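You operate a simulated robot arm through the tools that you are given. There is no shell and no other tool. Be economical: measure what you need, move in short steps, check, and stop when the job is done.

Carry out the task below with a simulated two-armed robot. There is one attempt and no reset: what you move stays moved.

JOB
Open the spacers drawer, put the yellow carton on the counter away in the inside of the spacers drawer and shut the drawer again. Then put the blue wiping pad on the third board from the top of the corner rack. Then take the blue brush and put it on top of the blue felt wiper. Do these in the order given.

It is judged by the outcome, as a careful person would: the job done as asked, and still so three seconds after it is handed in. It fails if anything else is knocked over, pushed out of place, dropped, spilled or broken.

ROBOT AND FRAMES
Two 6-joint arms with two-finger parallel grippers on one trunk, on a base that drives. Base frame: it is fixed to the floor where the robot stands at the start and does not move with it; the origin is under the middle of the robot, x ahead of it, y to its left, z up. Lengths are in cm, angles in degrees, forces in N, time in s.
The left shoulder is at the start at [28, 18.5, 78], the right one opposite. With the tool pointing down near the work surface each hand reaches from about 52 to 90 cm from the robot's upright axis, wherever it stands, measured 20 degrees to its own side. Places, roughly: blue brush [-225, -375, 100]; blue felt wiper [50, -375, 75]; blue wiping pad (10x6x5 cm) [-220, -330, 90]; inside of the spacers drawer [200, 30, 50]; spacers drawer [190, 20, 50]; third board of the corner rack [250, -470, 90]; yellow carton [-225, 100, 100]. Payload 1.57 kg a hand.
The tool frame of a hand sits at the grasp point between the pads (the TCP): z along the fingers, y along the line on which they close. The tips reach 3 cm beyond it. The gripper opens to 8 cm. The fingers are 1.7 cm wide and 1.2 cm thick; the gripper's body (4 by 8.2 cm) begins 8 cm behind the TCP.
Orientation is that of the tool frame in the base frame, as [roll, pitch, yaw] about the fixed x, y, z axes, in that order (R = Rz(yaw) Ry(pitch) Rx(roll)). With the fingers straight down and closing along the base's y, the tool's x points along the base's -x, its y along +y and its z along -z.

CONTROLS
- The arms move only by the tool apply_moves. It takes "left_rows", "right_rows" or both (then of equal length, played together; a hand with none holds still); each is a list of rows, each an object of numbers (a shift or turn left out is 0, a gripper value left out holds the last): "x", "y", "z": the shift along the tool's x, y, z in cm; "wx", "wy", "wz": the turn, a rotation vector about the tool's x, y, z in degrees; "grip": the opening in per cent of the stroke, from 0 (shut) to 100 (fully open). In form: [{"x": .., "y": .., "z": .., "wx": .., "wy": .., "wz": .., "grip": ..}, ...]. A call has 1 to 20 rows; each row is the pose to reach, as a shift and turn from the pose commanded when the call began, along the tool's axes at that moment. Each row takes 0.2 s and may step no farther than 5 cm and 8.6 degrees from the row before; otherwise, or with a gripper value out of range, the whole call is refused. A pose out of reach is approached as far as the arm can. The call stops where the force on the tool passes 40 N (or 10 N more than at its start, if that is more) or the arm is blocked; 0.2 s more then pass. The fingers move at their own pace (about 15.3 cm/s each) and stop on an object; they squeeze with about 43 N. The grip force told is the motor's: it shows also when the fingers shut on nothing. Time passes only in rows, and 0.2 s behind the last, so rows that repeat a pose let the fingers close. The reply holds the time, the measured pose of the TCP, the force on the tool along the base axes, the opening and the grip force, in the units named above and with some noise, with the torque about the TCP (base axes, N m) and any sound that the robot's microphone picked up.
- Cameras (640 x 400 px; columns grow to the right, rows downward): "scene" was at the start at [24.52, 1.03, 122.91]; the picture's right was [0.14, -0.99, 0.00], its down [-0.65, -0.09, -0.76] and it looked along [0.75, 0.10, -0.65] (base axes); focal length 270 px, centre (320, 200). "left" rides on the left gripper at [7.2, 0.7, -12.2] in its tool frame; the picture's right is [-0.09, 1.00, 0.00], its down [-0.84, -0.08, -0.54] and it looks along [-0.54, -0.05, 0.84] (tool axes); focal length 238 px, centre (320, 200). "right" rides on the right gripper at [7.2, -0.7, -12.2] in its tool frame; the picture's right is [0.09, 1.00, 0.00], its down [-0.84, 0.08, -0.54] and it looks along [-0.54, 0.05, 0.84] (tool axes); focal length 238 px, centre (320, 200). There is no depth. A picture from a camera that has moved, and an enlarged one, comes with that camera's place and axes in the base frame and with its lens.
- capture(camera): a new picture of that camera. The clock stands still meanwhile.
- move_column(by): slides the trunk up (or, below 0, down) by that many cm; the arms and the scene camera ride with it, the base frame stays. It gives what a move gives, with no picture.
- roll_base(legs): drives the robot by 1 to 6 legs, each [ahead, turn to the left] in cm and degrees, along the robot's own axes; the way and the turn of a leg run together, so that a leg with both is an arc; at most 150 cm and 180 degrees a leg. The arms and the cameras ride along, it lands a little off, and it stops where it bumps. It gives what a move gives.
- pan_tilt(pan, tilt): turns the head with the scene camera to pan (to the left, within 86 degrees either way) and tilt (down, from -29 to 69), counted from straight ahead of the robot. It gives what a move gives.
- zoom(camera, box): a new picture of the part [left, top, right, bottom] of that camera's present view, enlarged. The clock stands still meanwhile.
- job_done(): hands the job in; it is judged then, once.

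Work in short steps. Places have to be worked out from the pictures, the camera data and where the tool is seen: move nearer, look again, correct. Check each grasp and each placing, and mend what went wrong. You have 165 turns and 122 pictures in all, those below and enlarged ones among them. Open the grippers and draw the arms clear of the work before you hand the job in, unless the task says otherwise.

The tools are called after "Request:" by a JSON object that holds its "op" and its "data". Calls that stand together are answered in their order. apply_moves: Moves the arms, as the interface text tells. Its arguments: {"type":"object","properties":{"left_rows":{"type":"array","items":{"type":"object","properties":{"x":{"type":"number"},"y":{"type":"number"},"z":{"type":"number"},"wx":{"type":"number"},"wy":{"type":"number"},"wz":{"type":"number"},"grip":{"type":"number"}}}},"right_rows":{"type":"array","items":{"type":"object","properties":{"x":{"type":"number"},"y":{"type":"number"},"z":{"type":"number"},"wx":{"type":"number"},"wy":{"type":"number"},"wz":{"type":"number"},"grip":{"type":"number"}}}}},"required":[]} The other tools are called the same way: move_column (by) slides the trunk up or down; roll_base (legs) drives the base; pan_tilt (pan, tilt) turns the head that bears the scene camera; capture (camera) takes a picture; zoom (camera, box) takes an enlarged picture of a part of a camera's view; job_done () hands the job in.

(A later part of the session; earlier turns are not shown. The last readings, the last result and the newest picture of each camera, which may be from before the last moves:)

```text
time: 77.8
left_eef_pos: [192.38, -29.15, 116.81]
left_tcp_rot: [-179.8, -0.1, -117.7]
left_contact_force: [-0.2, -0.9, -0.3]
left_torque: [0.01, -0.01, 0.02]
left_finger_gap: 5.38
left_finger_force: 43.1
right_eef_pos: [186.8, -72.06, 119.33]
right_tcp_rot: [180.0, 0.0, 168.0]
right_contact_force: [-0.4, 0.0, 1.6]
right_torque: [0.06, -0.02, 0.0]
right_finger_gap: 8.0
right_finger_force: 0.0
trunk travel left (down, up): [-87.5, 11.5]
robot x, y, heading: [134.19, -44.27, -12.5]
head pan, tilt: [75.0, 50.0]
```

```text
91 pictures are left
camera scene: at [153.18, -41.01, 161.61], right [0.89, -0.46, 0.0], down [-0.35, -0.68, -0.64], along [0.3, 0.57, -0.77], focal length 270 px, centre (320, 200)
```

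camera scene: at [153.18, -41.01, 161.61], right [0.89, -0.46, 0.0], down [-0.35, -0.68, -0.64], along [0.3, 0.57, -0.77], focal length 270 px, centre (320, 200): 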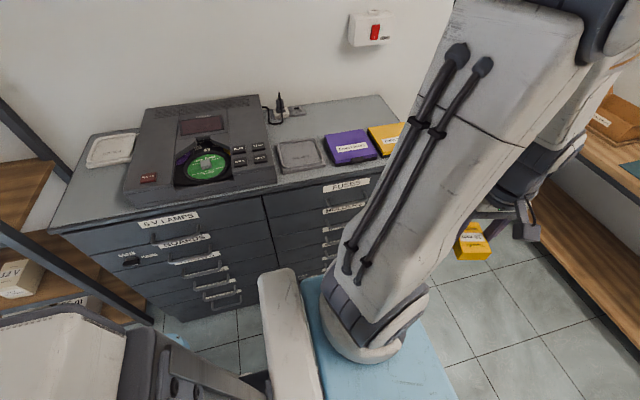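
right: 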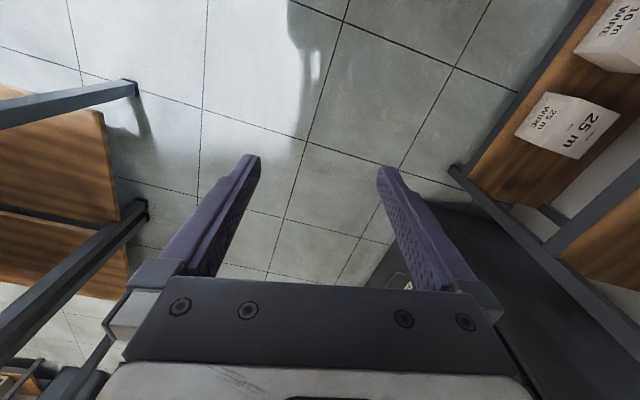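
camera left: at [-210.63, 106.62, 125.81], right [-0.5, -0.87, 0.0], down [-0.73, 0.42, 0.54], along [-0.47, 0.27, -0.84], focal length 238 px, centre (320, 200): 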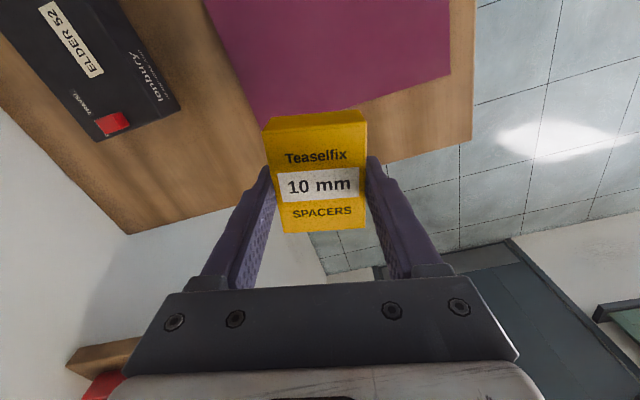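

I'll work from a spot just east of the bench corner, about (213,-79), where the floor is open. I'll drive there and turn to face the cabinet's far column.

Request:
{"op": "roll_base", "data": {"legs": [[50, 0], [0, -25.4], [38, 0], [0, 140]]}}

Request:
{"op": "move_column", "data": {"by": -40}}

Request:
{"op": "pan_tilt", "data": {"pan": 10, "tilt": 35}}

Request:
{"op": "capture", "data": {"camera": "scene"}}

```text
time: 86.5
left_eef_pos: [259.87, -42.26, 116.78]
left_tcp_rot: [-179.8, 0.0, -97.6]
left_contact_force: [0.0, -1.5, -0.8]
left_torque: [0.09, 0.04, -0.01]
left_finger_gap: 5.42
left_finger_force: 43.6
right_eef_pos: [269.78, -84.49, 119.26]
right_tcp_rot: [180.0, -0.1, -171.6]
right_contact_force: [0.3, -1.0, 0.2]
right_torque: [0.12, -0.02, -0.01]
right_finger_gap: 7.98
right_finger_force: 0.0
trunk travel left (down, up): [-87.5, 11.5]
robot x, y, heading: [209.98, -74.37, 0.8]
head pan, tilt: [75.0, 50.0]
stopped in leg 4: the robot was blocked; the commanded pose is now the measured one
```

```text
time: 90.3
left_eef_pos: [259.98, -42.11, 76.73]
left_tcp_rot: [-179.7, -0.1, -97.6]
left_contact_force: [-0.6, 0.1, -0.4]
left_torque: [0.02, 0.0, -0.01]
left_finger_gap: 5.39
left_finger_force: 43.0
right_eef_pos: [269.74, -84.26, 79.4]
right_tcp_rot: [-179.8, -0.1, -171.6]
right_contact_force: [-0.3, 0.0, 0.4]
right_torque: [0.01, 0.01, 0.0]
right_finger_gap: 8.0
right_finger_force: 0.0
trunk travel left (down, up): [-47.5, 51.5]
robot x, y, heading: [210.01, -74.67, 0.8]
head pan, tilt: [75.0, 50.0]
```

```text
time: 91.7
left_eef_pos: [259.84, -42.13, 76.66]
left_tcp_rot: [-179.7, -0.2, -97.6]
left_contact_force: [0.3, -0.1, -0.6]
left_torque: [0.02, -0.03, 0.0]
left_finger_gap: 5.36
left_finger_force: 42.9
right_eef_pos: [269.76, -84.22, 79.32]
right_tcp_rot: [-179.9, -0.1, -171.8]
right_contact_force: [0.1, 0.4, -0.2]
right_torque: [0.01, -0.02, -0.01]
right_finger_gap: 7.98
right_finger_force: 0.0
trunk travel left (down, up): [-47.5, 51.5]
robot x, y, heading: [210.19, -74.15, 0.7]
head pan, tilt: [10.0, 35.0]
```

```text
90 pictures are left
camera scene: at [235.03, -72.77, 123.78], right [0.19, -0.98, 0.0], down [-0.56, -0.11, -0.82], along [0.8, 0.15, -0.57], focal length 270 px, centre (320, 200)
```

scene: 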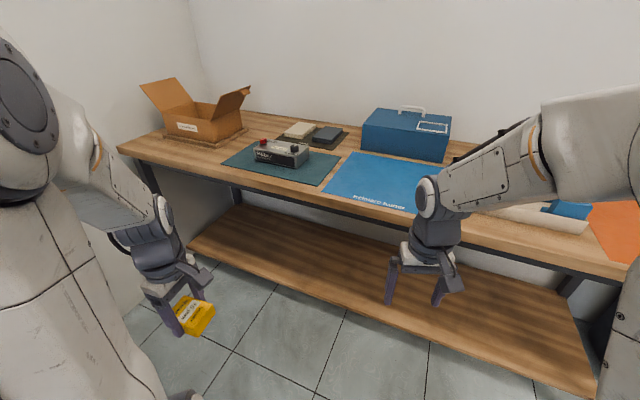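

The base's rear met the bench leg, so I'm blocked from turning. I'll raise the arms, roll 18 cm ahead, then turn left.

Request:
{"op": "move_column", "data": {"by": 40}}

Request:
{"op": "roll_base", "data": {"legs": [[18, 0], [0, 105]]}}

Request:
{"op": "move_column", "data": {"by": -40}}

Request:
{"op": "pan_tilt", "data": {"pan": 10, "tilt": 35}}

Request:
{"op": "capture", "data": {"camera": "scene"}}

```text
time: 95.5
left_eef_pos: [259.9, -42.07, 116.77]
left_tcp_rot: [-179.8, -0.1, -97.7]
left_contact_force: [-0.3, -0.3, -0.8]
left_torque: [0.01, 0.03, 0.0]
left_finger_gap: 5.38
left_finger_force: 43.1
right_eef_pos: [269.9, -84.21, 119.34]
right_tcp_rot: [-179.9, -0.1, -171.7]
right_contact_force: [-0.3, -0.3, 0.4]
right_torque: [0.02, 0.01, -0.02]
right_finger_gap: 7.96
right_finger_force: 0.2
trunk travel left (down, up): [-87.5, 11.5]
robot x, y, heading: [210.41, -74.52, 0.7]
head pan, tilt: [10.0, 35.0]
```

```text
time: 101.4
left_eef_pos: [186.16, -32.68, 116.77]
left_tcp_rot: [-179.8, -0.1, 4.6]
left_contact_force: [-0.8, -0.1, 0.0]
left_torque: [-0.04, -0.01, -0.01]
left_finger_gap: 5.4
left_finger_force: 43.0
right_eef_pos: [225.24, -13.95, 119.31]
right_tcp_rot: [-179.8, -0.1, -69.5]
right_contact_force: [-0.3, 0.6, 0.5]
right_torque: [0.0, 0.0, -0.04]
right_finger_gap: 7.97
right_finger_force: 0.1
trunk travel left (down, up): [-87.5, 11.5]
robot x, y, heading: [228.26, -74.29, 102.9]
head pan, tilt: [10.0, 35.0]
```

```text
time: 105.2
left_eef_pos: [186.09, -32.72, 76.79]
left_tcp_rot: [-179.7, -0.1, 4.6]
left_contact_force: [-0.6, -0.4, -0.7]
left_torque: [-0.02, -0.01, 0.01]
left_finger_gap: 5.39
left_finger_force: 43.1
right_eef_pos: [225.37, -14.14, 79.31]
right_tcp_rot: [-179.9, -0.1, -69.5]
right_contact_force: [-0.5, 0.5, -0.7]
right_torque: [0.02, -0.01, -0.04]
right_finger_gap: 7.99
right_finger_force: 0.1
trunk travel left (down, up): [-47.5, 51.5]
robot x, y, heading: [228.06, -73.99, 102.9]
head pan, tilt: [10.0, 35.0]
```

```text
time: 105.8
left_eef_pos: [186.06, -32.7, 76.75]
left_tcp_rot: [-179.8, -0.1, 4.5]
left_contact_force: [0.5, 0.2, -0.2]
left_torque: [-0.01, -0.01, -0.01]
left_finger_gap: 5.4
left_finger_force: 43.2
right_eef_pos: [225.14, -14.19, 79.29]
right_tcp_rot: [-179.9, -0.1, -69.5]
right_contact_force: [0.7, 0.2, -1.2]
right_torque: [-0.05, 0.01, 0.01]
right_finger_gap: 8.01
right_finger_force: 0.0
trunk travel left (down, up): [-47.5, 51.5]
robot x, y, heading: [228.43, -74.6, 103.0]
head pan, tilt: [10.0, 35.0]
```

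```text
89 pictures are left
camera scene: at [221.43, -50.73, 123.78], right [0.92, 0.39, 0.0], down [0.22, -0.53, -0.82], along [-0.32, 0.75, -0.57], focal length 270 px, centre (320, 200)
```

scene: 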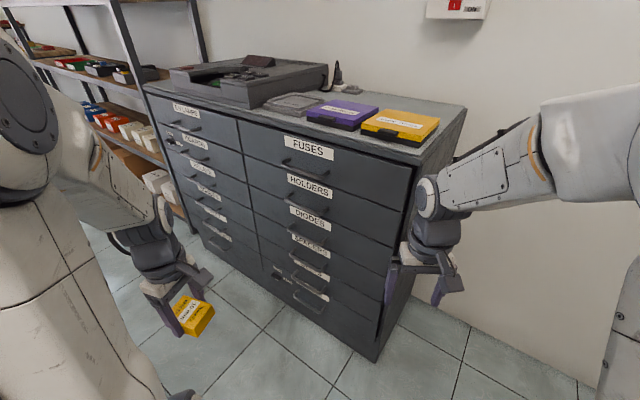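

Excellent view. I'll enlarge the far column to read the labels and see the handles.

Request:
{"op": "zoom", "data": {"camera": "scene", "box": [230, 120, 430, 350]}}

```text
1.74 times, centred on (330, 235) of scene
camera zoom: at [221.43, -50.73, 123.78], right [0.92, 0.39, 0.0], down [0.22, -0.53, -0.82], along [-0.32, 0.75, -0.57], focal length 470 px, centre (303, 139)
```

zoom: 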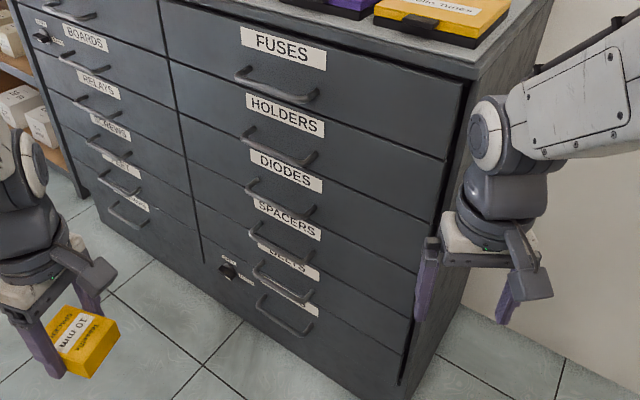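

SPACERS is the fourth drawer of the right column. There's a knob near the drawer beneath it, and I want to read its markings.

Request:
{"op": "zoom", "data": {"camera": "scene", "box": [310, 225, 350, 250]}}

Request:
{"op": "zoom", "data": {"camera": "scene", "box": [265, 220, 345, 320]}}

```text
16.00 times, centred on (330, 238) of scene
camera zoom: at [221.43, -50.73, 123.78], right [0.92, 0.39, 0.0], down [0.22, -0.53, -0.82], along [-0.32, 0.75, -0.57], focal length 4321 px, centre (160, -400)
```

zoom: 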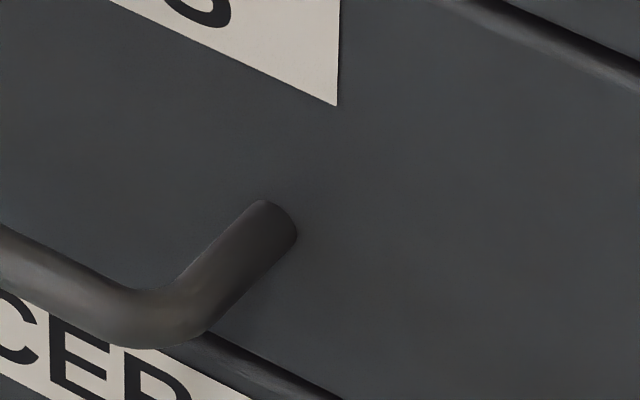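

```text
4.00 times, centred on (305, 270) of scene
camera zoom: at [221.43, -50.73, 123.78], right [0.92, 0.39, 0.0], down [0.22, -0.53, -0.82], along [-0.32, 0.75, -0.57], focal length 1080 px, centre (380, -80)
```

zoom: 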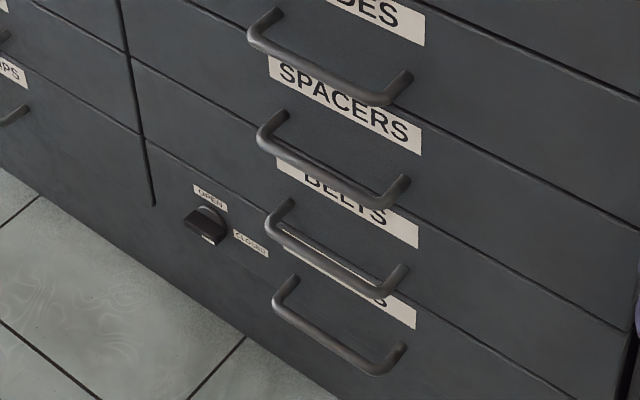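

SPACERS' handle bar is at about (188.5,12.7,43.7), and the knob belongs to the bottom drawer. I'll turn left 35° for a good right-arm pull, lower the trunk, and rotate the right hand so it points into the cabinet with fingers closing vertically.

Request:
{"op": "roll_base", "data": {"legs": [[0, 35]]}}

Request:
{"op": "move_column", "data": {"by": -15}}

Request:
{"op": "apply_moves", "data": {"right_rows": [{"wx": 8.1, "wy": -1.5, "wz": -1.5}, {"wx": 16.2, "wy": -3, "wz": -3}, {"wx": 24.2, "wy": -4.4, "wz": -4.4}, {"wx": 32.3, "wy": -5.9, "wz": -5.9}, {"wx": 40.4, "wy": -7.4, "wz": -7.4}, {"wx": 48.5, "wy": -8.9, "wz": -8.9}, {"wx": 56.6, "wy": -10.4, "wz": -10.4}, {"wx": 64.7, "wy": -11.9, "wz": -11.9}, {"wx": 72.7, "wy": -13.3, "wz": -13.3}, {"wx": 80.8, "wy": -14.8, "wz": -14.8}, {"wx": 88.9, "wy": -16.3, "wz": -16.3}]}}

Request:
{"op": "capture", "data": {"camera": "right"}}

```text
time: 107.8
left_eef_pos: [169.95, -64.02, 76.84]
left_tcp_rot: [-179.8, -0.1, 39.2]
left_contact_force: [-0.3, -0.9, -1.0]
left_torque: [-0.01, 0.02, 0.03]
left_finger_gap: 5.36
left_finger_force: 43.1
right_eef_pos: [191.72, -26.33, 79.27]
right_tcp_rot: [-180.0, -0.1, -34.9]
right_contact_force: [0.6, 0.3, 0.2]
right_torque: [-0.03, 0.02, -0.02]
right_finger_gap: 8.0
right_finger_force: 0.1
trunk travel left (down, up): [-47.5, 51.5]
robot x, y, heading: [228.63, -74.51, 137.9]
head pan, tilt: [10.0, 35.0]
```

```text
time: 109.6
left_eef_pos: [170.06, -64.1, 61.77]
left_tcp_rot: [-179.8, -0.1, 39.2]
left_contact_force: [0.0, 0.3, -0.2]
left_torque: [0.02, 0.04, 0.01]
left_finger_gap: 5.41
left_finger_force: 43.1
right_eef_pos: [191.57, -26.35, 64.36]
right_tcp_rot: [180.0, -0.1, -34.9]
right_contact_force: [-0.4, -0.4, -0.6]
right_torque: [0.0, -0.01, 0.01]
right_finger_gap: 7.98
right_finger_force: 0.1
trunk travel left (down, up): [-32.5, 66.5]
robot x, y, heading: [228.33, -74.53, 137.6]
head pan, tilt: [10.0, 35.0]
```

```text
time: 112.0
left_eef_pos: [169.89, -63.88, 61.83]
left_tcp_rot: [-179.8, -0.2, 39.2]
left_contact_force: [0.5, 0.3, -0.7]
left_torque: [-0.01, 0.03, 0.0]
left_finger_gap: 5.38
left_finger_force: 42.8
right_eef_pos: [191.66, -26.56, 64.4]
right_tcp_rot: [-90.0, -0.2, -14.1]
right_contact_force: [-0.5, 0.0, 1.0]
right_torque: [-0.02, -0.01, 0.03]
right_finger_gap: 8.0
right_finger_force: 0.1
trunk travel left (down, up): [-32.5, 66.5]
robot x, y, heading: [228.49, -74.29, 137.4]
head pan, tilt: [10.0, 35.0]
```

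```text
85 pictures are left
camera right: at [195.6, -40.0, 65.03], right [0.09, -0.02, -1.0], down [-0.94, -0.32, -0.08], along [-0.32, 0.95, -0.05], focal length 238 px, centre (320, 200)
```

right: 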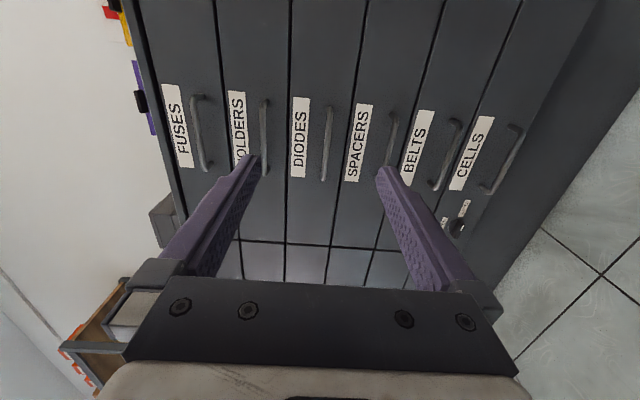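

The hand now points squarely into the cabinet. I'll enlarge this view to locate the SPACERS handle precisely.

Request:
{"op": "zoom", "data": {"camera": "right", "box": [280, 80, 480, 205]}}

```text
3.20 times, centred on (380, 142) of right
camera zoom: at [195.6, -40.0, 65.03], right [0.09, -0.02, -1.0], down [-0.94, -0.32, -0.08], along [-0.32, 0.95, -0.05], focal length 763 px, centre (128, 384)
```

zoom: 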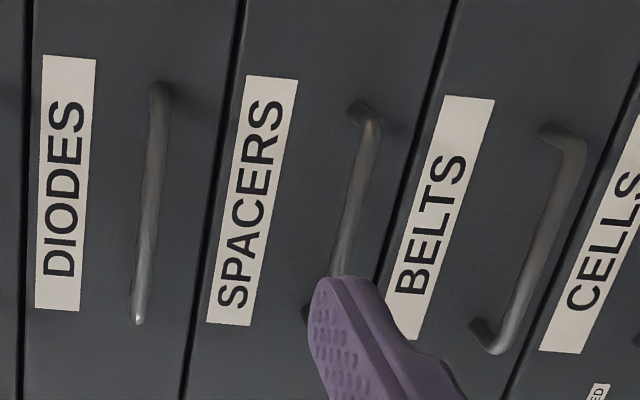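

Triangulating gives the handle bar at (191,7.6,50). I'll move to a pre-grasp 10 cm short of it and look again.

Request:
{"op": "apply_moves", "data": {"right_rows": [{"x": -1.5, "y": 2.4, "z": 3.8}, {"x": -3, "y": 4.8, "z": 7.7}, {"x": -4.5, "y": 7.2, "z": 11.5}, {"x": -6, "y": 9.6, "z": 15.3}, {"x": -7.5, "y": 12, "z": 19.2}, {"x": -8.9, "y": 14.4, "z": 23}]}}

Request:
{"op": "capture", "data": {"camera": "right"}}

```text
time: 113.4
left_eef_pos: [169.99, -64.04, 61.73]
left_tcp_rot: [-179.8, -0.2, 39.2]
left_contact_force: [0.0, -0.2, -0.4]
left_torque: [-0.02, 0.03, 0.05]
left_finger_gap: 5.42
left_finger_force: 42.8
right_eef_pos: [188.55, -1.69, 50.01]
right_tcp_rot: [-90.1, -0.1, -14.1]
right_contact_force: [0.8, -0.2, -0.5]
right_torque: [-0.02, 0.02, 0.03]
right_finger_gap: 8.0
right_finger_force: 0.0
trunk travel left (down, up): [-32.5, 66.5]
robot x, y, heading: [228.59, -74.3, 137.7]
head pan, tilt: [10.0, 35.0]
```

```text
83 pictures are left
camera right: at [192.54, -15.28, 50.68], right [0.09, -0.02, -1.0], down [-0.94, -0.32, -0.08], along [-0.32, 0.95, -0.05], focal length 238 px, centre (320, 200)
```

right: 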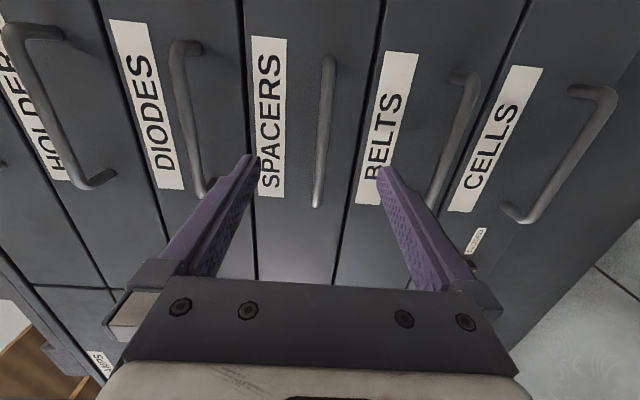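

The bar lies centred between the fingers. I'll advance 8.5 cm and close onto the bar.

Request:
{"op": "apply_moves", "data": {"right_rows": [{"z": 3}, {"z": 5.5}, {"z": 7.5}, {"z": 8.5}]}}

Request:
{"op": "capture", "data": {"camera": "right"}}

```text
time: 114.4
left_eef_pos: [170.04, -63.85, 61.7]
left_tcp_rot: [-179.8, -0.2, 39.3]
left_contact_force: [0.4, -0.1, -0.7]
left_torque: [-0.01, 0.02, -0.01]
left_finger_gap: 5.37
left_finger_force: 43.2
right_eef_pos: [190.51, 6.29, 50.04]
right_tcp_rot: [-90.1, -0.1, -14.2]
right_contact_force: [-0.2, -0.6, -0.3]
right_torque: [0.01, 0.0, 0.01]
right_finger_gap: 8.03
right_finger_force: 0.1
trunk travel left (down, up): [-32.5, 66.5]
robot x, y, heading: [228.55, -74.21, 137.7]
head pan, tilt: [10.0, 35.0]
```

```text
82 pictures are left
camera right: at [194.53, -7.22, 50.63], right [0.09, -0.02, -1.0], down [-0.94, -0.32, -0.08], along [-0.32, 0.95, -0.05], focal length 238 px, centre (320, 200)
```

right: 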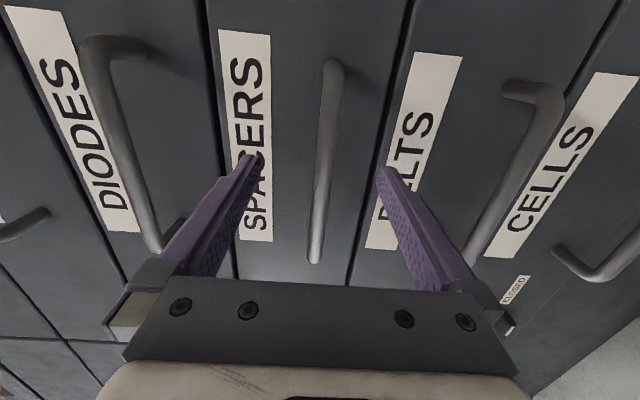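

The bar still looks some centimetres beyond the tips. I'll advance 3 cm more and re-measure.

Request:
{"op": "apply_moves", "data": {"right_rows": [{"z": 1}, {"z": 2}, {"z": 3}]}}

Request:
{"op": "capture", "data": {"camera": "right"}}

```text
time: 115.2
left_eef_pos: [169.98, -64.21, 61.8]
left_tcp_rot: [-179.7, -0.2, 39.3]
left_contact_force: [0.2, 0.3, -1.1]
left_torque: [-0.01, 0.04, 0.01]
left_finger_gap: 5.36
left_finger_force: 42.8
right_eef_pos: [191.38, 9.0, 49.92]
right_tcp_rot: [-90.0, -0.1, -14.2]
right_contact_force: [2.4, -28.5, 3.7]
right_torque: [0.26, 0.52, -0.06]
right_finger_gap: 7.98
right_finger_force: 0.1
trunk travel left (down, up): [-32.5, 66.5]
robot x, y, heading: [227.99, -74.5, 137.6]
head pan, tilt: [10.0, 35.0]
```

```text
81 pictures are left
camera right: at [195.35, -4.53, 50.62], right [0.09, -0.02, -1.0], down [-0.94, -0.32, -0.08], along [-0.32, 0.95, -0.05], focal length 238 px, centre (320, 200)
```

right: 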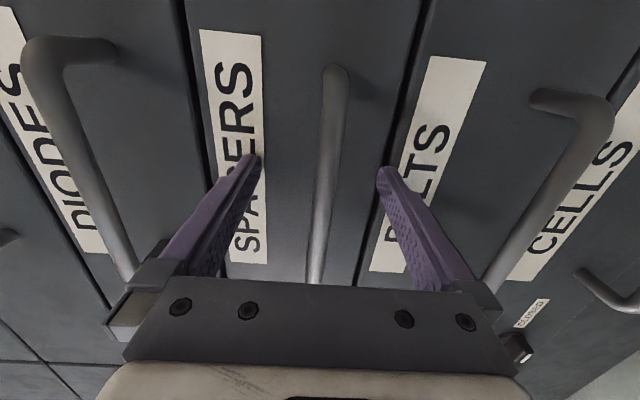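

The fingertips now touch the drawer face, so the bar is at the pads. I'll back off 0.4 cm and close.

Request:
{"op": "apply_moves", "data": {"right_rows": [{"z": -0.5}, {"z": -0.5, "grip": 0}, {"z": -0.5, "grip": 0}, {"z": -0.5, "grip": 0}, {"z": -0.5, "grip": 0}]}}

```text
time: 116.4
left_eef_pos: [169.99, -63.89, 61.74]
left_tcp_rot: [-179.9, -0.1, 39.2]
left_contact_force: [0.5, -0.8, -0.6]
left_torque: [0.03, -0.01, -0.03]
left_finger_gap: 5.39
left_finger_force: 43.5
right_eef_pos: [191.34, 8.7, 49.74]
right_tcp_rot: [-90.2, -0.2, -14.1]
right_contact_force: [-0.7, 0.2, -16.0]
right_torque: [0.1, 0.13, 0.47]
right_finger_gap: 1.19
right_finger_force: 28.9
trunk travel left (down, up): [-32.5, 66.5]
robot x, y, heading: [228.22, -74.42, 137.5]
head pan, tilt: [10.0, 35.0]
```

The bar is gripped (gap 1.19). Now I'll pull straight back, first 12 cm.

Request:
{"op": "apply_moves", "data": {"right_rows": [{"z": -1.5}, {"z": -3}, {"z": -4.5}, {"z": -6}, {"z": -7.5}, {"z": -9}, {"z": -10.5}, {"z": -12}]}}

```text
time: 118.2
left_eef_pos: [169.95, -64.0, 61.83]
left_tcp_rot: [-179.8, -0.1, 39.2]
left_contact_force: [0.2, 0.2, -0.2]
left_torque: [0.0, 0.03, 0.01]
left_finger_gap: 5.41
left_finger_force: 43.2
right_eef_pos: [188.84, -3.02, 49.73]
right_tcp_rot: [-90.3, -0.2, -14.5]
right_contact_force: [23.9, -4.5, -20.5]
right_torque: [0.14, 0.04, 0.24]
right_finger_gap: 1.18
right_finger_force: 29.4
trunk travel left (down, up): [-32.5, 66.5]
robot x, y, heading: [228.3, -74.6, 138.0]
head pan, tilt: [10.0, 35.0]
```

The drawer is opening. The side force suggests a slight angular mismatch, so I'll keep pulling with a small correction toward +x.

Request:
{"op": "apply_moves", "data": {"right_rows": [{"z": -1.5, "x": 0.4, "y": -0.2}, {"z": -3, "x": 0.6, "y": -0.3}, {"z": -4.5, "x": 0.6, "y": -0.3}, {"z": -6, "x": 0.7, "y": -0.3}, {"z": -7.5, "x": 0.7, "y": -0.3}, {"z": -9, "x": 0.8, "y": -0.3}, {"z": -10.5, "x": 0.8, "y": -0.3}, {"z": -12, "x": 0.9, "y": -0.3}, {"z": -13.5, "x": 0.9, "y": -0.3}]}}

Request:
{"op": "pan_tilt", "data": {"pan": -45, "tilt": 45}}

Request:
{"op": "capture", "data": {"camera": "scene"}}

```text
time: 119.5
left_eef_pos: [170.02, -64.04, 61.74]
left_tcp_rot: [-179.9, -0.2, 39.2]
left_contact_force: [-1.0, -0.7, -0.9]
left_torque: [0.02, -0.02, 0.03]
left_finger_gap: 5.39
left_finger_force: 42.5
right_eef_pos: [186.91, -11.39, 49.78]
right_tcp_rot: [-91.1, -0.2, -13.9]
right_contact_force: [-3.6, 1.0, -13.9]
right_torque: [0.02, 0.09, 0.04]
right_finger_gap: 1.18
right_finger_force: 28.8
trunk travel left (down, up): [-32.5, 66.5]
robot x, y, heading: [228.25, -74.34, 137.6]
head pan, tilt: [10.0, 35.0]
stopped in row 6 (right hand): the force on the tool passed its limit at 43 N (the readings are from after the stop); the commanded pose is now the measured one
```

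```text
time: 120.8
left_eef_pos: [169.96, -64.14, 61.69]
left_tcp_rot: [-179.9, -0.2, 39.2]
left_contact_force: [0.3, -0.8, -0.9]
left_torque: [-0.01, -0.01, 0.0]
left_finger_gap: 5.38
left_finger_force: 43.0
right_eef_pos: [186.99, -11.31, 49.71]
right_tcp_rot: [-91.0, -0.1, -13.9]
right_contact_force: [-4.9, 0.1, -18.1]
right_torque: [0.15, 0.0, 0.49]
right_finger_gap: 1.17
right_finger_force: 29.2
trunk travel left (down, up): [-32.5, 66.5]
robot x, y, heading: [228.22, -74.36, 137.9]
head pan, tilt: [-45.0, 45.0]
```

```text
80 pictures are left
camera scene: at [216.22, -55.48, 107.28], right [1.0, 0.05, 0.0], down [0.03, -0.71, -0.71], along [-0.03, 0.71, -0.71], focal length 270 px, centre (320, 200)
```

scene: 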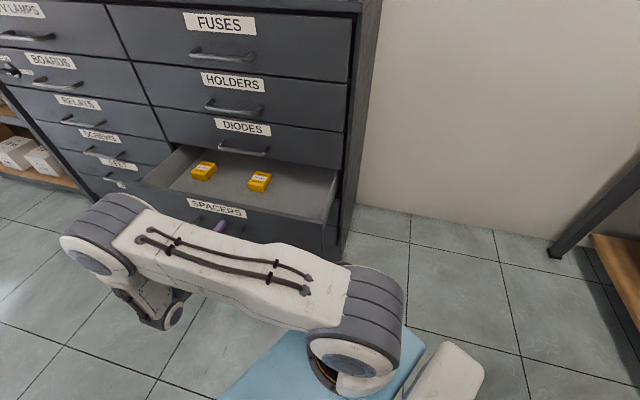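

The drawer is open about 20 cm, with two spacer cartons inside and free room on the right. I'll try a few more centimetres to see if that's the end stop.

Request:
{"op": "apply_moves", "data": {"right_rows": [{"z": -1.2}, {"z": -2.4}, {"z": -3.6}, {"z": -4.8}]}}

```text
time: 121.8
left_eef_pos: [169.99, -64.0, 61.7]
left_tcp_rot: [-179.9, -0.1, 39.2]
left_contact_force: [-0.5, -0.7, -0.7]
left_torque: [-0.01, 0.02, 0.01]
left_finger_gap: 5.37
left_finger_force: 43.1
right_eef_pos: [185.88, -15.77, 49.76]
right_tcp_rot: [-90.9, -0.2, -14.1]
right_contact_force: [6.7, -1.7, -15.7]
right_torque: [0.07, 0.06, 0.47]
right_finger_gap: 1.16
right_finger_force: 29.1
trunk travel left (down, up): [-32.5, 66.5]
robot x, y, heading: [228.11, -74.28, 137.7]
head pan, tilt: [-45.0, 45.0]
```

It's open about 25 cm, plenty. I'll release the handle and back the right hand away.

Request:
{"op": "apply_moves", "data": {"right_rows": [{"grip": 60}, {"grip": 60}, {"z": -3}, {"z": -6}, {"z": -9}]}}

Request:
{"op": "move_column", "data": {"by": 25}}

Request:
{"op": "capture", "data": {"camera": "scene"}}

```text
time: 123.0
left_eef_pos: [169.9, -63.94, 61.72]
left_tcp_rot: [-179.9, 0.0, 39.1]
left_contact_force: [0.1, -0.2, -1.0]
left_torque: [-0.01, -0.02, 0.01]
left_finger_gap: 5.37
left_finger_force: 42.9
right_eef_pos: [183.88, -24.26, 50.21]
right_tcp_rot: [-90.8, 0.0, -13.9]
right_contact_force: [0.2, 0.1, -0.3]
right_torque: [0.02, -0.03, 0.0]
right_finger_gap: 4.81
right_finger_force: 0.1
trunk travel left (down, up): [-32.5, 66.5]
robot x, y, heading: [228.2, -74.53, 137.8]
head pan, tilt: [-45.0, 45.0]
```

```text
time: 125.6
left_eef_pos: [170.0, -63.95, 86.9]
left_tcp_rot: [-179.7, -0.1, 39.2]
left_contact_force: [0.0, 0.0, 0.1]
left_torque: [0.0, 0.01, -0.03]
left_finger_gap: 5.36
left_finger_force: 43.1
right_eef_pos: [183.71, -24.41, 75.26]
right_tcp_rot: [-90.8, -0.1, -13.9]
right_contact_force: [-0.9, -0.1, 0.0]
right_torque: [0.03, 0.0, -0.03]
right_finger_gap: 4.8
right_finger_force: 0.1
trunk travel left (down, up): [-57.5, 41.5]
robot x, y, heading: [228.58, -74.09, 138.0]
head pan, tilt: [-45.0, 45.0]
```

```text
79 pictures are left
camera scene: at [216.26, -55.53, 132.3], right [1.0, 0.05, 0.0], down [0.03, -0.71, -0.71], along [-0.03, 0.71, -0.71], focal length 270 px, centre (320, 200)
```

scene: 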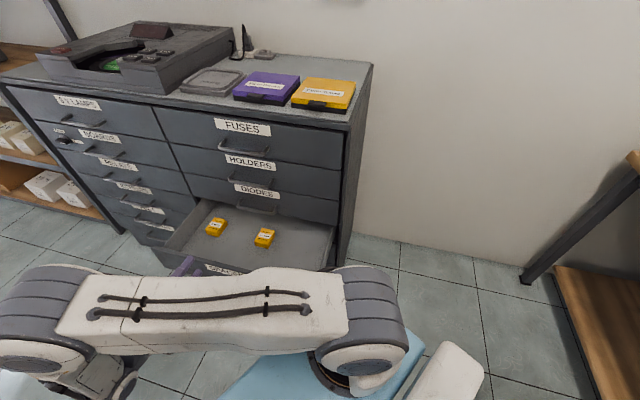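

The right hand is clear. I'll draw it back a little more and turn right so the left hand can reach the open drawer.

Request:
{"op": "apply_moves", "data": {"right_rows": [{"z": -2, "x": 2}, {"z": -4, "x": 4}, {"z": -5, "x": 6}]}}

Request:
{"op": "roll_base", "data": {"legs": [[0, -47]]}}

Request:
{"op": "pan_tilt", "data": {"pan": 15, "tilt": 45}}

Request:
{"op": "capture", "data": {"camera": "scene"}}

```text
time: 126.4
left_eef_pos: [169.88, -64.04, 86.77]
left_tcp_rot: [-179.9, -0.1, 39.1]
left_contact_force: [-0.8, 0.3, -0.1]
left_torque: [-0.02, -0.02, -0.02]
left_finger_gap: 5.39
left_finger_force: 43.1
right_eef_pos: [188.64, -30.93, 75.29]
right_tcp_rot: [-90.8, -0.1, -13.9]
right_contact_force: [0.3, -0.3, -0.2]
right_torque: [-0.01, -0.03, -0.01]
right_finger_gap: 4.79
right_finger_force: 0.2
trunk travel left (down, up): [-57.5, 41.5]
robot x, y, heading: [228.52, -74.11, 137.6]
head pan, tilt: [-45.0, 45.0]
```

```text
time: 128.9
left_eef_pos: [195.64, -24.96, 86.73]
left_tcp_rot: [-179.8, -0.3, -7.1]
left_contact_force: [-0.5, 0.0, -0.6]
left_torque: [0.0, 0.03, 0.0]
left_finger_gap: 5.37
left_finger_force: 42.6
right_eef_pos: [232.33, -15.63, 75.15]
right_tcp_rot: [-90.8, -0.1, -60.3]
right_contact_force: [0.0, 0.3, 0.5]
right_torque: [-0.01, 0.03, 0.0]
right_finger_gap: 4.81
right_finger_force: 0.0
trunk travel left (down, up): [-57.5, 41.5]
robot x, y, heading: [228.09, -74.51, 91.4]
head pan, tilt: [-45.0, 45.0]
```

```text
time: 130.2
left_eef_pos: [195.58, -24.9, 86.77]
left_tcp_rot: [-180.0, -0.1, -7.2]
left_contact_force: [0.3, 1.1, -0.3]
left_torque: [-0.01, 0.0, -0.04]
left_finger_gap: 5.38
left_finger_force: 42.8
right_eef_pos: [232.4, -15.57, 75.22]
right_tcp_rot: [-90.8, -0.1, -60.2]
right_contact_force: [-0.7, 0.3, 0.1]
right_torque: [0.02, -0.03, 0.0]
right_finger_gap: 4.82
right_finger_force: 0.1
trunk travel left (down, up): [-57.5, 41.5]
robot x, y, heading: [228.25, -74.53, 90.9]
head pan, tilt: [15.0, 45.0]
```

```text
78 pictures are left
camera scene: at [225.89, -50.6, 132.3], right [0.96, 0.28, 0.0], down [0.2, -0.68, -0.71], along [-0.2, 0.68, -0.71], focal length 270 px, centre (320, 200)
```

scene: 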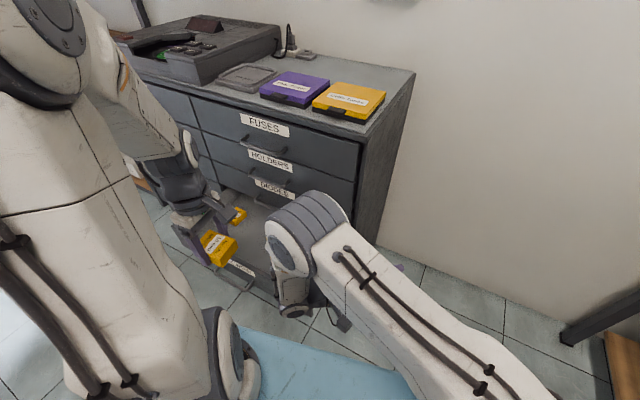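

The right arm is in the way of both view and work. I'll return it to its tool-down pose farther right.

Request:
{"op": "apply_moves", "data": {"right_rows": [{"x": 1.05, "z": 1.3, "wx": -8.1, "wy": 1.5, "wz": 1.5}, {"x": 2.1, "z": 2.6, "wx": -16.2, "wy": 3, "wz": 3}, {"x": 3.2, "z": 3.9, "wx": -24.2, "wy": 4.4, "wz": 4.4}, {"x": 4.2, "z": 5.2, "wx": -32.3, "wy": 5.9, "wz": 5.9}, {"x": 5.3, "z": 6.5, "wx": -40.4, "wy": 7.4, "wz": 7.4}, {"x": 6.3, "z": 7.7, "wx": -48.5, "wy": 8.9, "wz": 8.9}, {"x": 7.4, "z": 9, "wx": -56.6, "wy": 10.4, "wz": 10.4}, {"x": 8.4, "z": 10.3, "wx": -64.7, "wy": 11.9, "wz": 11.9}, {"x": 9.5, "z": 11.6, "wx": -72.7, "wy": 13.3, "wz": 13.3}, {"x": 10.5, "z": 12.9, "wx": -80.8, "wy": 14.8, "wz": 14.8}, {"x": 11.6, "z": 14.2, "wx": -88.9, "wy": 16.3, "wz": 16.3}]}}

Request:
{"op": "capture", "data": {"camera": "scene"}}

Request:
{"op": "capture", "data": {"camera": "left"}}

```text
time: 132.6
left_eef_pos: [195.43, -24.96, 86.64]
left_tcp_rot: [-179.8, -0.2, -7.2]
left_contact_force: [-0.4, 0.2, -0.6]
left_torque: [-0.02, -0.01, 0.01]
left_finger_gap: 5.36
left_finger_force: 42.8
right_eef_pos: [250.46, -18.71, 75.08]
right_tcp_rot: [179.6, -0.3, -81.9]
right_contact_force: [-1.0, -0.8, 0.3]
right_torque: [0.02, -0.01, 0.01]
right_finger_gap: 4.82
right_finger_force: 0.0
trunk travel left (down, up): [-57.5, 41.5]
robot x, y, heading: [228.39, -73.96, 91.1]
head pan, tilt: [15.0, 45.0]
```

```text
77 pictures are left
camera scene: at [225.85, -50.61, 132.3], right [0.96, 0.28, 0.0], down [0.2, -0.68, -0.71], along [-0.2, 0.68, -0.71], focal length 270 px, centre (320, 200)
```

scene: 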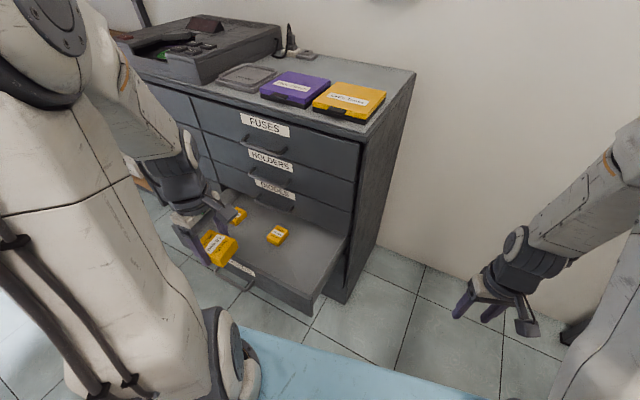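

```text
76 pictures are left
camera left: at [202.58, -26.57, 98.94], right [-0.22, -0.98, 0.0], down [-0.82, 0.18, 0.54], along [-0.53, 0.12, -0.84], focal length 238 px, centre (320, 200)
```

left: 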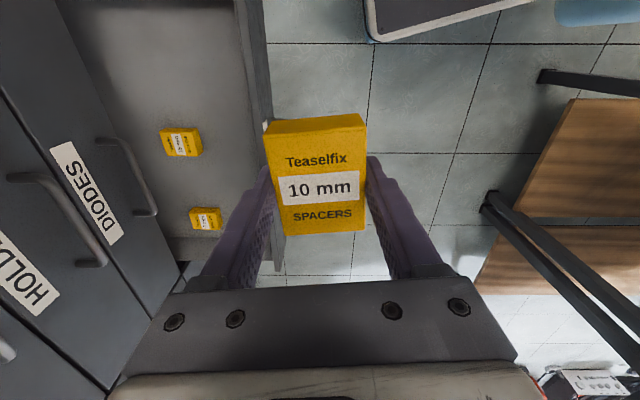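

Both views fit: the interior spans n 36–56, with cartons near (192,8). I'll move the held carton over the free right part at about (202.8,-4.2), then lower partway.

Request:
{"op": "apply_moves", "data": {"left_rows": [{"x": 0.9, "y": -4.3, "wz": 2}, {"x": 1.9, "y": -8.6, "wz": 4}, {"x": 2.8, "y": -12.9, "wz": 6.5}, {"x": 3.8, "y": -17.2, "wz": 6.5}, {"x": 4.7, "y": -21.5, "wz": 6.5}, {"x": 4.7, "y": -21.5, "z": 5, "wz": 6.5}, {"x": 4.7, "y": -21.5, "z": 10, "wz": 6.5}, {"x": 4.7, "y": -21.5, "z": 15, "wz": 6.5}, {"x": 4.7, "y": -21.5, "z": 20, "wz": 6.5}]}}

Request:
{"op": "capture", "data": {"camera": "left"}}

Request:
{"op": "capture", "data": {"camera": "scene"}}

```text
time: 134.6
left_eef_pos: [203.11, -4.48, 66.96]
left_tcp_rot: [-179.8, -0.1, -13.7]
left_contact_force: [-0.7, 0.4, -1.2]
left_torque: [0.05, -0.03, -0.03]
left_finger_gap: 5.41
left_finger_force: 43.1
right_eef_pos: [250.44, -18.79, 75.04]
right_tcp_rot: [179.2, -0.4, -81.1]
right_contact_force: [0.1, 0.6, 0.3]
right_torque: [0.01, 0.01, -0.01]
right_finger_gap: 4.8
right_finger_force: 0.2
trunk travel left (down, up): [-57.5, 41.5]
robot x, y, heading: [228.35, -74.58, 91.3]
head pan, tilt: [15.0, 45.0]
```

```text
75 pictures are left
camera left: at [210.07, -6.88, 79.06], right [-0.33, -0.95, 0.0], down [-0.8, 0.27, 0.54], along [-0.51, 0.18, -0.84], focal length 238 px, centre (320, 200)
```

left: 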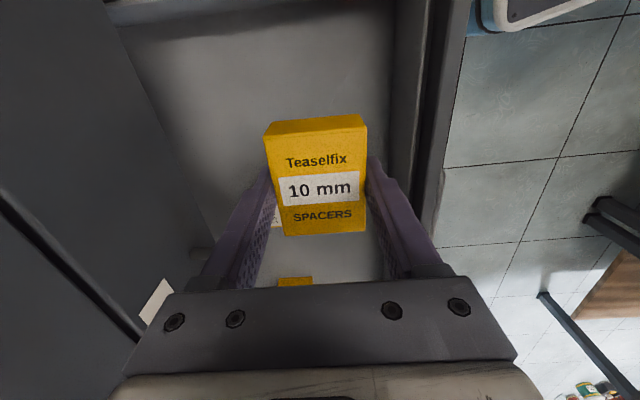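

```text
74 pictures are left
camera scene: at [225.9, -50.64, 132.31], right [0.96, 0.28, 0.0], down [0.2, -0.68, -0.71], along [-0.2, 0.68, -0.71], focal length 270 px, centre (320, 200)
```

scene: 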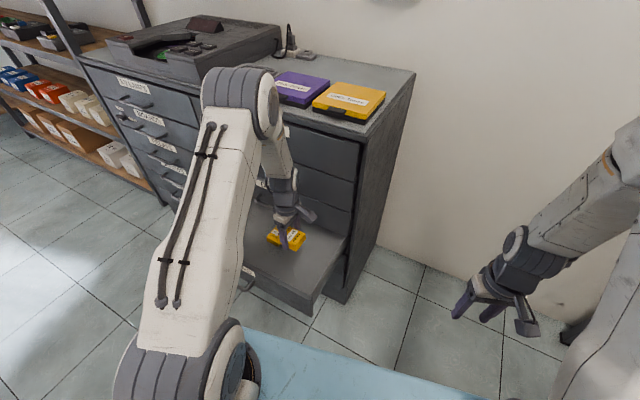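

The carton is over clear drawer floor and the elbow is well clear of the cabinet. I'll lower, with small steps near the bottom.

Request:
{"op": "apply_moves", "data": {"left_rows": [{"z": 4}, {"z": 8}, {"z": 12}, {"z": 14.5}]}}

Request:
{"op": "apply_moves", "data": {"left_rows": [{"z": 0.4}, {"z": 0.8}, {"z": 1.2}, {"z": 1.6}, {"z": 2.0}, {"z": 2.4}, {"z": 2.8}, {"z": 3.2}]}}

Request:
{"op": "capture", "data": {"camera": "left"}}

```text
time: 135.6
left_eef_pos: [202.92, -4.08, 52.1]
left_tcp_rot: [-179.8, -0.1, -13.7]
left_contact_force: [0.6, -0.3, -0.7]
left_torque: [0.0, -0.02, 0.03]
left_finger_gap: 5.41
left_finger_force: 42.8
right_eef_pos: [250.42, -18.82, 75.16]
right_tcp_rot: [179.4, -0.5, -81.1]
right_contact_force: [0.3, 0.1, -0.2]
right_torque: [0.01, 0.01, -0.01]
right_finger_gap: 4.82
right_finger_force: 0.1
trunk travel left (down, up): [-57.5, 41.5]
robot x, y, heading: [227.96, -74.74, 91.6]
head pan, tilt: [15.0, 45.0]
```

```text
time: 137.4
left_eef_pos: [203.03, -3.89, 49.51]
left_tcp_rot: [-179.5, 0.1, -13.7]
left_contact_force: [4.5, -0.4, 32.2]
left_torque: [-1.06, 0.16, 0.22]
left_finger_gap: 5.38
left_finger_force: 43.5
right_eef_pos: [250.44, -18.79, 75.22]
right_tcp_rot: [179.4, -0.2, -81.1]
right_contact_force: [0.1, -0.5, -0.5]
right_torque: [0.02, 0.0, -0.01]
right_finger_gap: 4.81
right_finger_force: 0.1
trunk travel left (down, up): [-57.5, 41.5]
robot x, y, heading: [228.4, -74.43, 90.8]
head pan, tilt: [15.0, 45.0]
```

```text
73 pictures are left
camera left: at [209.96, -6.37, 61.59], right [-0.33, -0.95, -0.01], down [-0.8, 0.27, 0.54], along [-0.51, 0.18, -0.84], focal length 238 px, centre (320, 200)
```

left: 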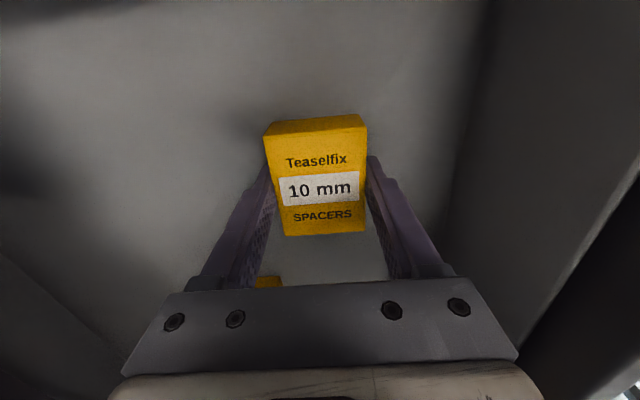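

The carton rests on the drawer floor (32 N contact at z 49.5). I'll ease up, open and rise straight out.

Request:
{"op": "apply_moves", "data": {"left_rows": [{"z": -0.4}, {"z": -0.4, "grip": 100}, {"z": -0.4, "grip": 100}, {"z": -0.4, "grip": 100}, {"z": -3}, {"z": -7}, {"z": -11}, {"z": -15}, {"z": -20}, {"z": -25}]}}

Request:
{"op": "capture", "data": {"camera": "left"}}

```text
time: 139.6
left_eef_pos: [202.6, -4.1, 73.98]
left_tcp_rot: [-179.9, -0.1, -13.7]
left_contact_force: [0.9, -0.6, -0.2]
left_torque: [-0.03, 0.03, -0.01]
left_finger_gap: 8.01
left_finger_force: 0.1
right_eef_pos: [250.43, -18.76, 75.04]
right_tcp_rot: [179.3, -0.5, -81.1]
right_contact_force: [-1.0, 0.4, 0.2]
right_torque: [-0.03, 0.02, -0.02]
right_finger_gap: 4.81
right_finger_force: 0.0
trunk travel left (down, up): [-57.5, 41.5]
robot x, y, heading: [228.17, -74.17, 91.2]
head pan, tilt: [15.0, 45.0]
```

```text
72 pictures are left
camera left: at [209.57, -6.57, 86.24], right [-0.33, -0.95, 0.0], down [-0.8, 0.27, 0.54], along [-0.51, 0.18, -0.84], focal length 238 px, centre (320, 200)
```

left: 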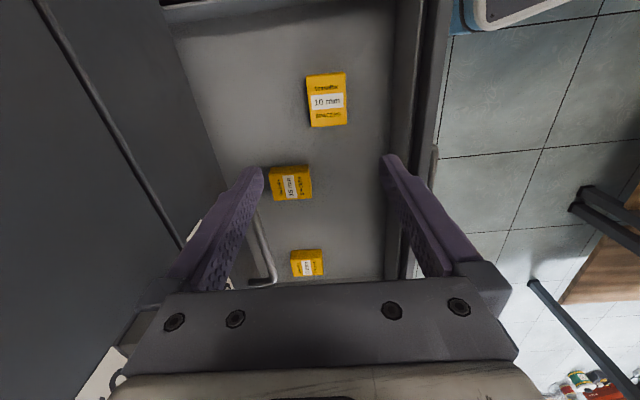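

The carton lies flat in the drawer and clear of the others. To shut it I'll repeat the proven right-arm pose: turn left 46.5° and rotate the right hand to point into the cabinet at safe height.

Request:
{"op": "roll_base", "data": {"legs": [[0, 46.5]]}}

Request:
{"op": "apply_moves", "data": {"right_rows": [{"x": 0.6, "z": -0.8, "wx": 8.1, "wy": -1.5, "wz": -1.5}, {"wx": 16.2, "wy": -3, "wz": -3}, {"wx": 24.2, "wy": -4.4, "wz": -4.4}, {"wx": 32.3, "wy": -5.9, "wz": -5.9}, {"wx": 40.4, "wy": -7.4, "wz": -7.4}, {"wx": 48.5, "wy": -8.9, "wz": -8.9}, {"wx": 56.6, "wy": -10.4, "wz": -10.4}, {"wx": 64.7, "wy": -11.9, "wz": -11.9}, {"wx": 72.7, "wy": -13.3, "wz": -13.3}, {"wx": 80.8, "wy": -14.8, "wz": -14.8}, {"wx": 88.9, "wy": -16.3, "wz": -16.3}]}}

```text
time: 142.1
left_eef_pos: [160.13, -43.95, 74.07]
left_tcp_rot: [-179.8, -0.1, 32.1]
left_contact_force: [-0.7, -0.3, -0.1]
left_torque: [-0.01, -0.01, 0.01]
left_finger_gap: 8.0
left_finger_force: 0.0
right_eef_pos: [203.78, -19.86, 75.09]
right_tcp_rot: [179.3, -0.4, -35.1]
right_contact_force: [-0.3, -0.2, 0.9]
right_torque: [0.04, -0.01, 0.0]
right_finger_gap: 4.79
right_finger_force: 0.0
trunk travel left (down, up): [-57.5, 41.5]
robot x, y, heading: [228.59, -74.52, 137.3]
head pan, tilt: [15.0, 45.0]
```

```text
time: 144.5
left_eef_pos: [160.12, -43.86, 74.17]
left_tcp_rot: [-179.7, 0.0, 32.2]
left_contact_force: [1.0, -0.3, 0.3]
left_torque: [0.04, -0.01, 0.02]
left_finger_gap: 8.01
left_finger_force: 0.0
right_eef_pos: [203.82, -19.86, 75.09]
right_tcp_rot: [-90.7, -0.1, -14.4]
right_contact_force: [0.0, -0.2, -0.1]
right_torque: [0.0, -0.01, -0.01]
right_finger_gap: 4.8
right_finger_force: 0.1
right hand out of reach, approached as far as the arm can: row 3, 4, 5
trunk travel left (down, up): [-57.5, 41.5]
robot x, y, heading: [228.18, -74.41, 137.2]
head pan, tilt: [15.0, 45.0]
```

Orientation reached. I'll slide the hand in front of the handle at safe height, then lower the trunk 25 cm.

Request:
{"op": "apply_moves", "data": {"right_rows": [{"x": -3, "z": -3}, {"x": -6, "z": -6}, {"x": -9, "z": -9.2}, {"x": -12.5, "z": -9.2}, {"x": -16, "z": -9.2}, {"x": -18.2, "z": -9.2}]}}

Request:
{"op": "move_column", "data": {"by": -25}}

Request:
{"op": "capture", "data": {"camera": "right"}}

```text
time: 145.9
left_eef_pos: [160.08, -43.88, 74.03]
left_tcp_rot: [-179.7, -0.1, 32.3]
left_contact_force: [0.1, 0.9, 0.2]
left_torque: [0.02, -0.04, 0.01]
left_finger_gap: 7.99
left_finger_force: 0.0
right_eef_pos: [183.95, -24.35, 75.1]
right_tcp_rot: [-90.7, -0.3, -14.4]
right_contact_force: [-0.7, 0.4, 0.8]
right_torque: [-0.06, 0.02, 0.0]
right_finger_gap: 4.8
right_finger_force: 0.0
trunk travel left (down, up): [-57.5, 41.5]
robot x, y, heading: [228.07, -74.08, 137.2]
head pan, tilt: [15.0, 45.0]
```

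```text
time: 148.5
left_eef_pos: [160.03, -43.87, 48.96]
left_tcp_rot: [-179.8, -0.2, 32.2]
left_contact_force: [1.1, -0.5, 0.1]
left_torque: [0.02, -0.03, -0.02]
left_finger_gap: 8.0
left_finger_force: 0.0
right_eef_pos: [184.12, -24.45, 50.14]
right_tcp_rot: [-90.9, -0.1, -14.3]
right_contact_force: [0.0, -0.1, 0.7]
right_torque: [-0.01, 0.03, -0.05]
right_finger_gap: 4.8
right_finger_force: 0.1
trunk travel left (down, up): [-32.5, 66.5]
robot x, y, heading: [228.55, -74.48, 137.2]
head pan, tilt: [15.0, 45.0]
```

```text
71 pictures are left
camera right: at [187.86, -37.92, 50.89], right [0.09, -0.04, -1.0], down [-0.95, -0.32, -0.07], along [-0.31, 0.95, -0.06], focal length 238 px, centre (320, 200)
```

right: 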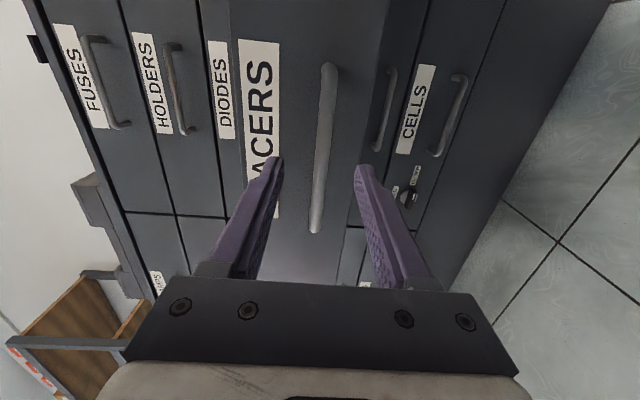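

The bar is centred between the fingers. I'll advance 8.5 cm and grip it.

Request:
{"op": "apply_moves", "data": {"right_rows": [{"z": 3}, {"z": 6}, {"z": 8.5}, {"z": 8.5, "grip": 0}, {"z": 8.5, "grip": 0}, {"z": 8.5, "grip": 0}, {"z": 8.5, "grip": 0}]}}

```text
time: 150.1
left_eef_pos: [160.21, -43.8, 49.09]
left_tcp_rot: [-179.9, -0.1, 32.2]
left_contact_force: [0.1, -0.1, -0.5]
left_torque: [-0.03, 0.01, -0.02]
left_finger_gap: 8.0
left_finger_force: 0.2
right_eef_pos: [186.01, -16.16, 49.71]
right_tcp_rot: [-90.8, -0.1, -14.5]
right_contact_force: [0.7, 1.1, -3.7]
right_torque: [0.03, 0.08, 0.27]
right_finger_gap: 1.2
right_finger_force: 29.1
trunk travel left (down, up): [-32.5, 66.5]
robot x, y, heading: [228.14, -74.49, 137.3]
head pan, tilt: [15.0, 45.0]
```

Gripped. I'll push along the recorded path back to the closed position.

Request:
{"op": "apply_moves", "data": {"right_rows": [{"z": 1.5}, {"z": 3, "x": -0.1}, {"z": 4.5, "x": -0.2}, {"z": 6, "x": -0.3}, {"z": 7.5, "x": -0.4}, {"z": 9, "x": -0.4}, {"z": 10.5, "x": -0.5}, {"z": 12, "x": -0.5}, {"z": 13.5, "x": -0.6}, {"z": 15, "x": -0.6}, {"z": 16.5, "x": -0.7}, {"z": 18, "x": -0.7}, {"z": 19.5, "x": -0.8}, {"z": 21, "x": -0.8}, {"z": 22.5, "x": -0.9}, {"z": 24, "x": -0.9}, {"z": 25, "x": -1}, {"z": 25.7, "x": -1}, {"z": 26.2, "x": -1}]}}

Request:
{"op": "capture", "data": {"camera": "scene"}}

```text
time: 154.1
left_eef_pos: [160.14, -43.97, 48.95]
left_tcp_rot: [-179.8, -0.1, 32.2]
left_contact_force: [0.6, 1.1, -0.4]
left_torque: [0.04, -0.02, 0.02]
left_finger_gap: 7.97
left_finger_force: 0.0
right_eef_pos: [191.08, 8.92, 49.55]
right_tcp_rot: [-90.3, 0.0, -13.9]
right_contact_force: [5.0, -12.5, 9.6]
right_torque: [0.31, -0.1, 1.05]
right_finger_gap: 1.19
right_finger_force: 28.8
trunk travel left (down, up): [-32.5, 66.5]
robot x, y, heading: [228.74, -74.14, 137.5]
head pan, tilt: [15.0, 45.0]
stopped in row 19 (right hand): the force on the tool passed its limit at 54 N (the readings are from after the stop); the commanded pose is now the measured one
```

```text
70 pictures are left
camera scene: at [209.54, -59.86, 107.29], right [0.46, 0.89, 0.0], down [0.63, -0.33, -0.71], along [-0.63, 0.33, -0.71], focal length 270 px, centre (320, 200)
```

scene: 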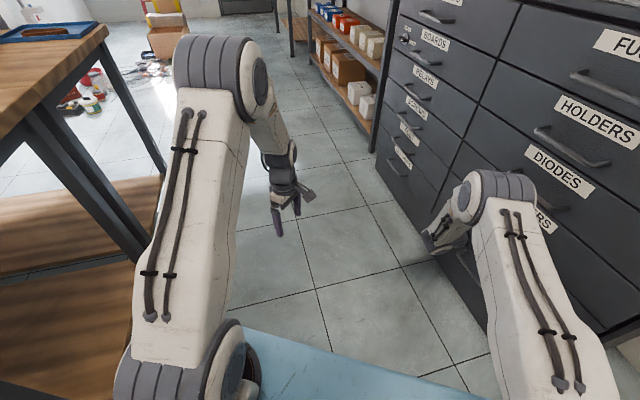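

The hand stopped exactly at the closed position with a firm stop. I'll release, back off and check.

Request:
{"op": "apply_moves", "data": {"right_rows": [{"grip": 60}, {"grip": 60}, {"z": -4}, {"z": -8}, {"z": -12}, {"z": -16}, {"z": -20}, {"z": -24}]}}

Request:
{"op": "capture", "data": {"camera": "right"}}

```text
time: 155.9
left_eef_pos: [160.06, -43.95, 48.94]
left_tcp_rot: [-179.8, -0.2, 32.4]
left_contact_force: [0.7, 0.2, -1.0]
left_torque: [-0.01, -0.02, 0.0]
left_finger_gap: 8.03
left_finger_force: 0.1
right_eef_pos: [185.67, -14.24, 49.92]
right_tcp_rot: [-90.5, -0.1, -13.8]
right_contact_force: [0.4, 0.7, 1.1]
right_torque: [0.02, 0.0, 0.0]
right_finger_gap: 4.79
right_finger_force: 0.1
trunk travel left (down, up): [-32.5, 66.5]
robot x, y, heading: [228.38, -74.32, 137.5]
head pan, tilt: [15.0, 45.0]
```

```text
69 pictures are left
camera right: at [189.68, -27.78, 50.76], right [0.09, -0.03, -1.0], down [-0.94, -0.33, -0.07], along [-0.32, 0.95, -0.06], focal length 238 px, centre (320, 200)
```

right: 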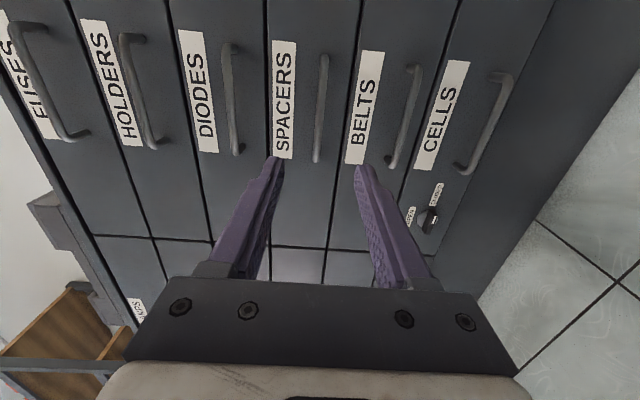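

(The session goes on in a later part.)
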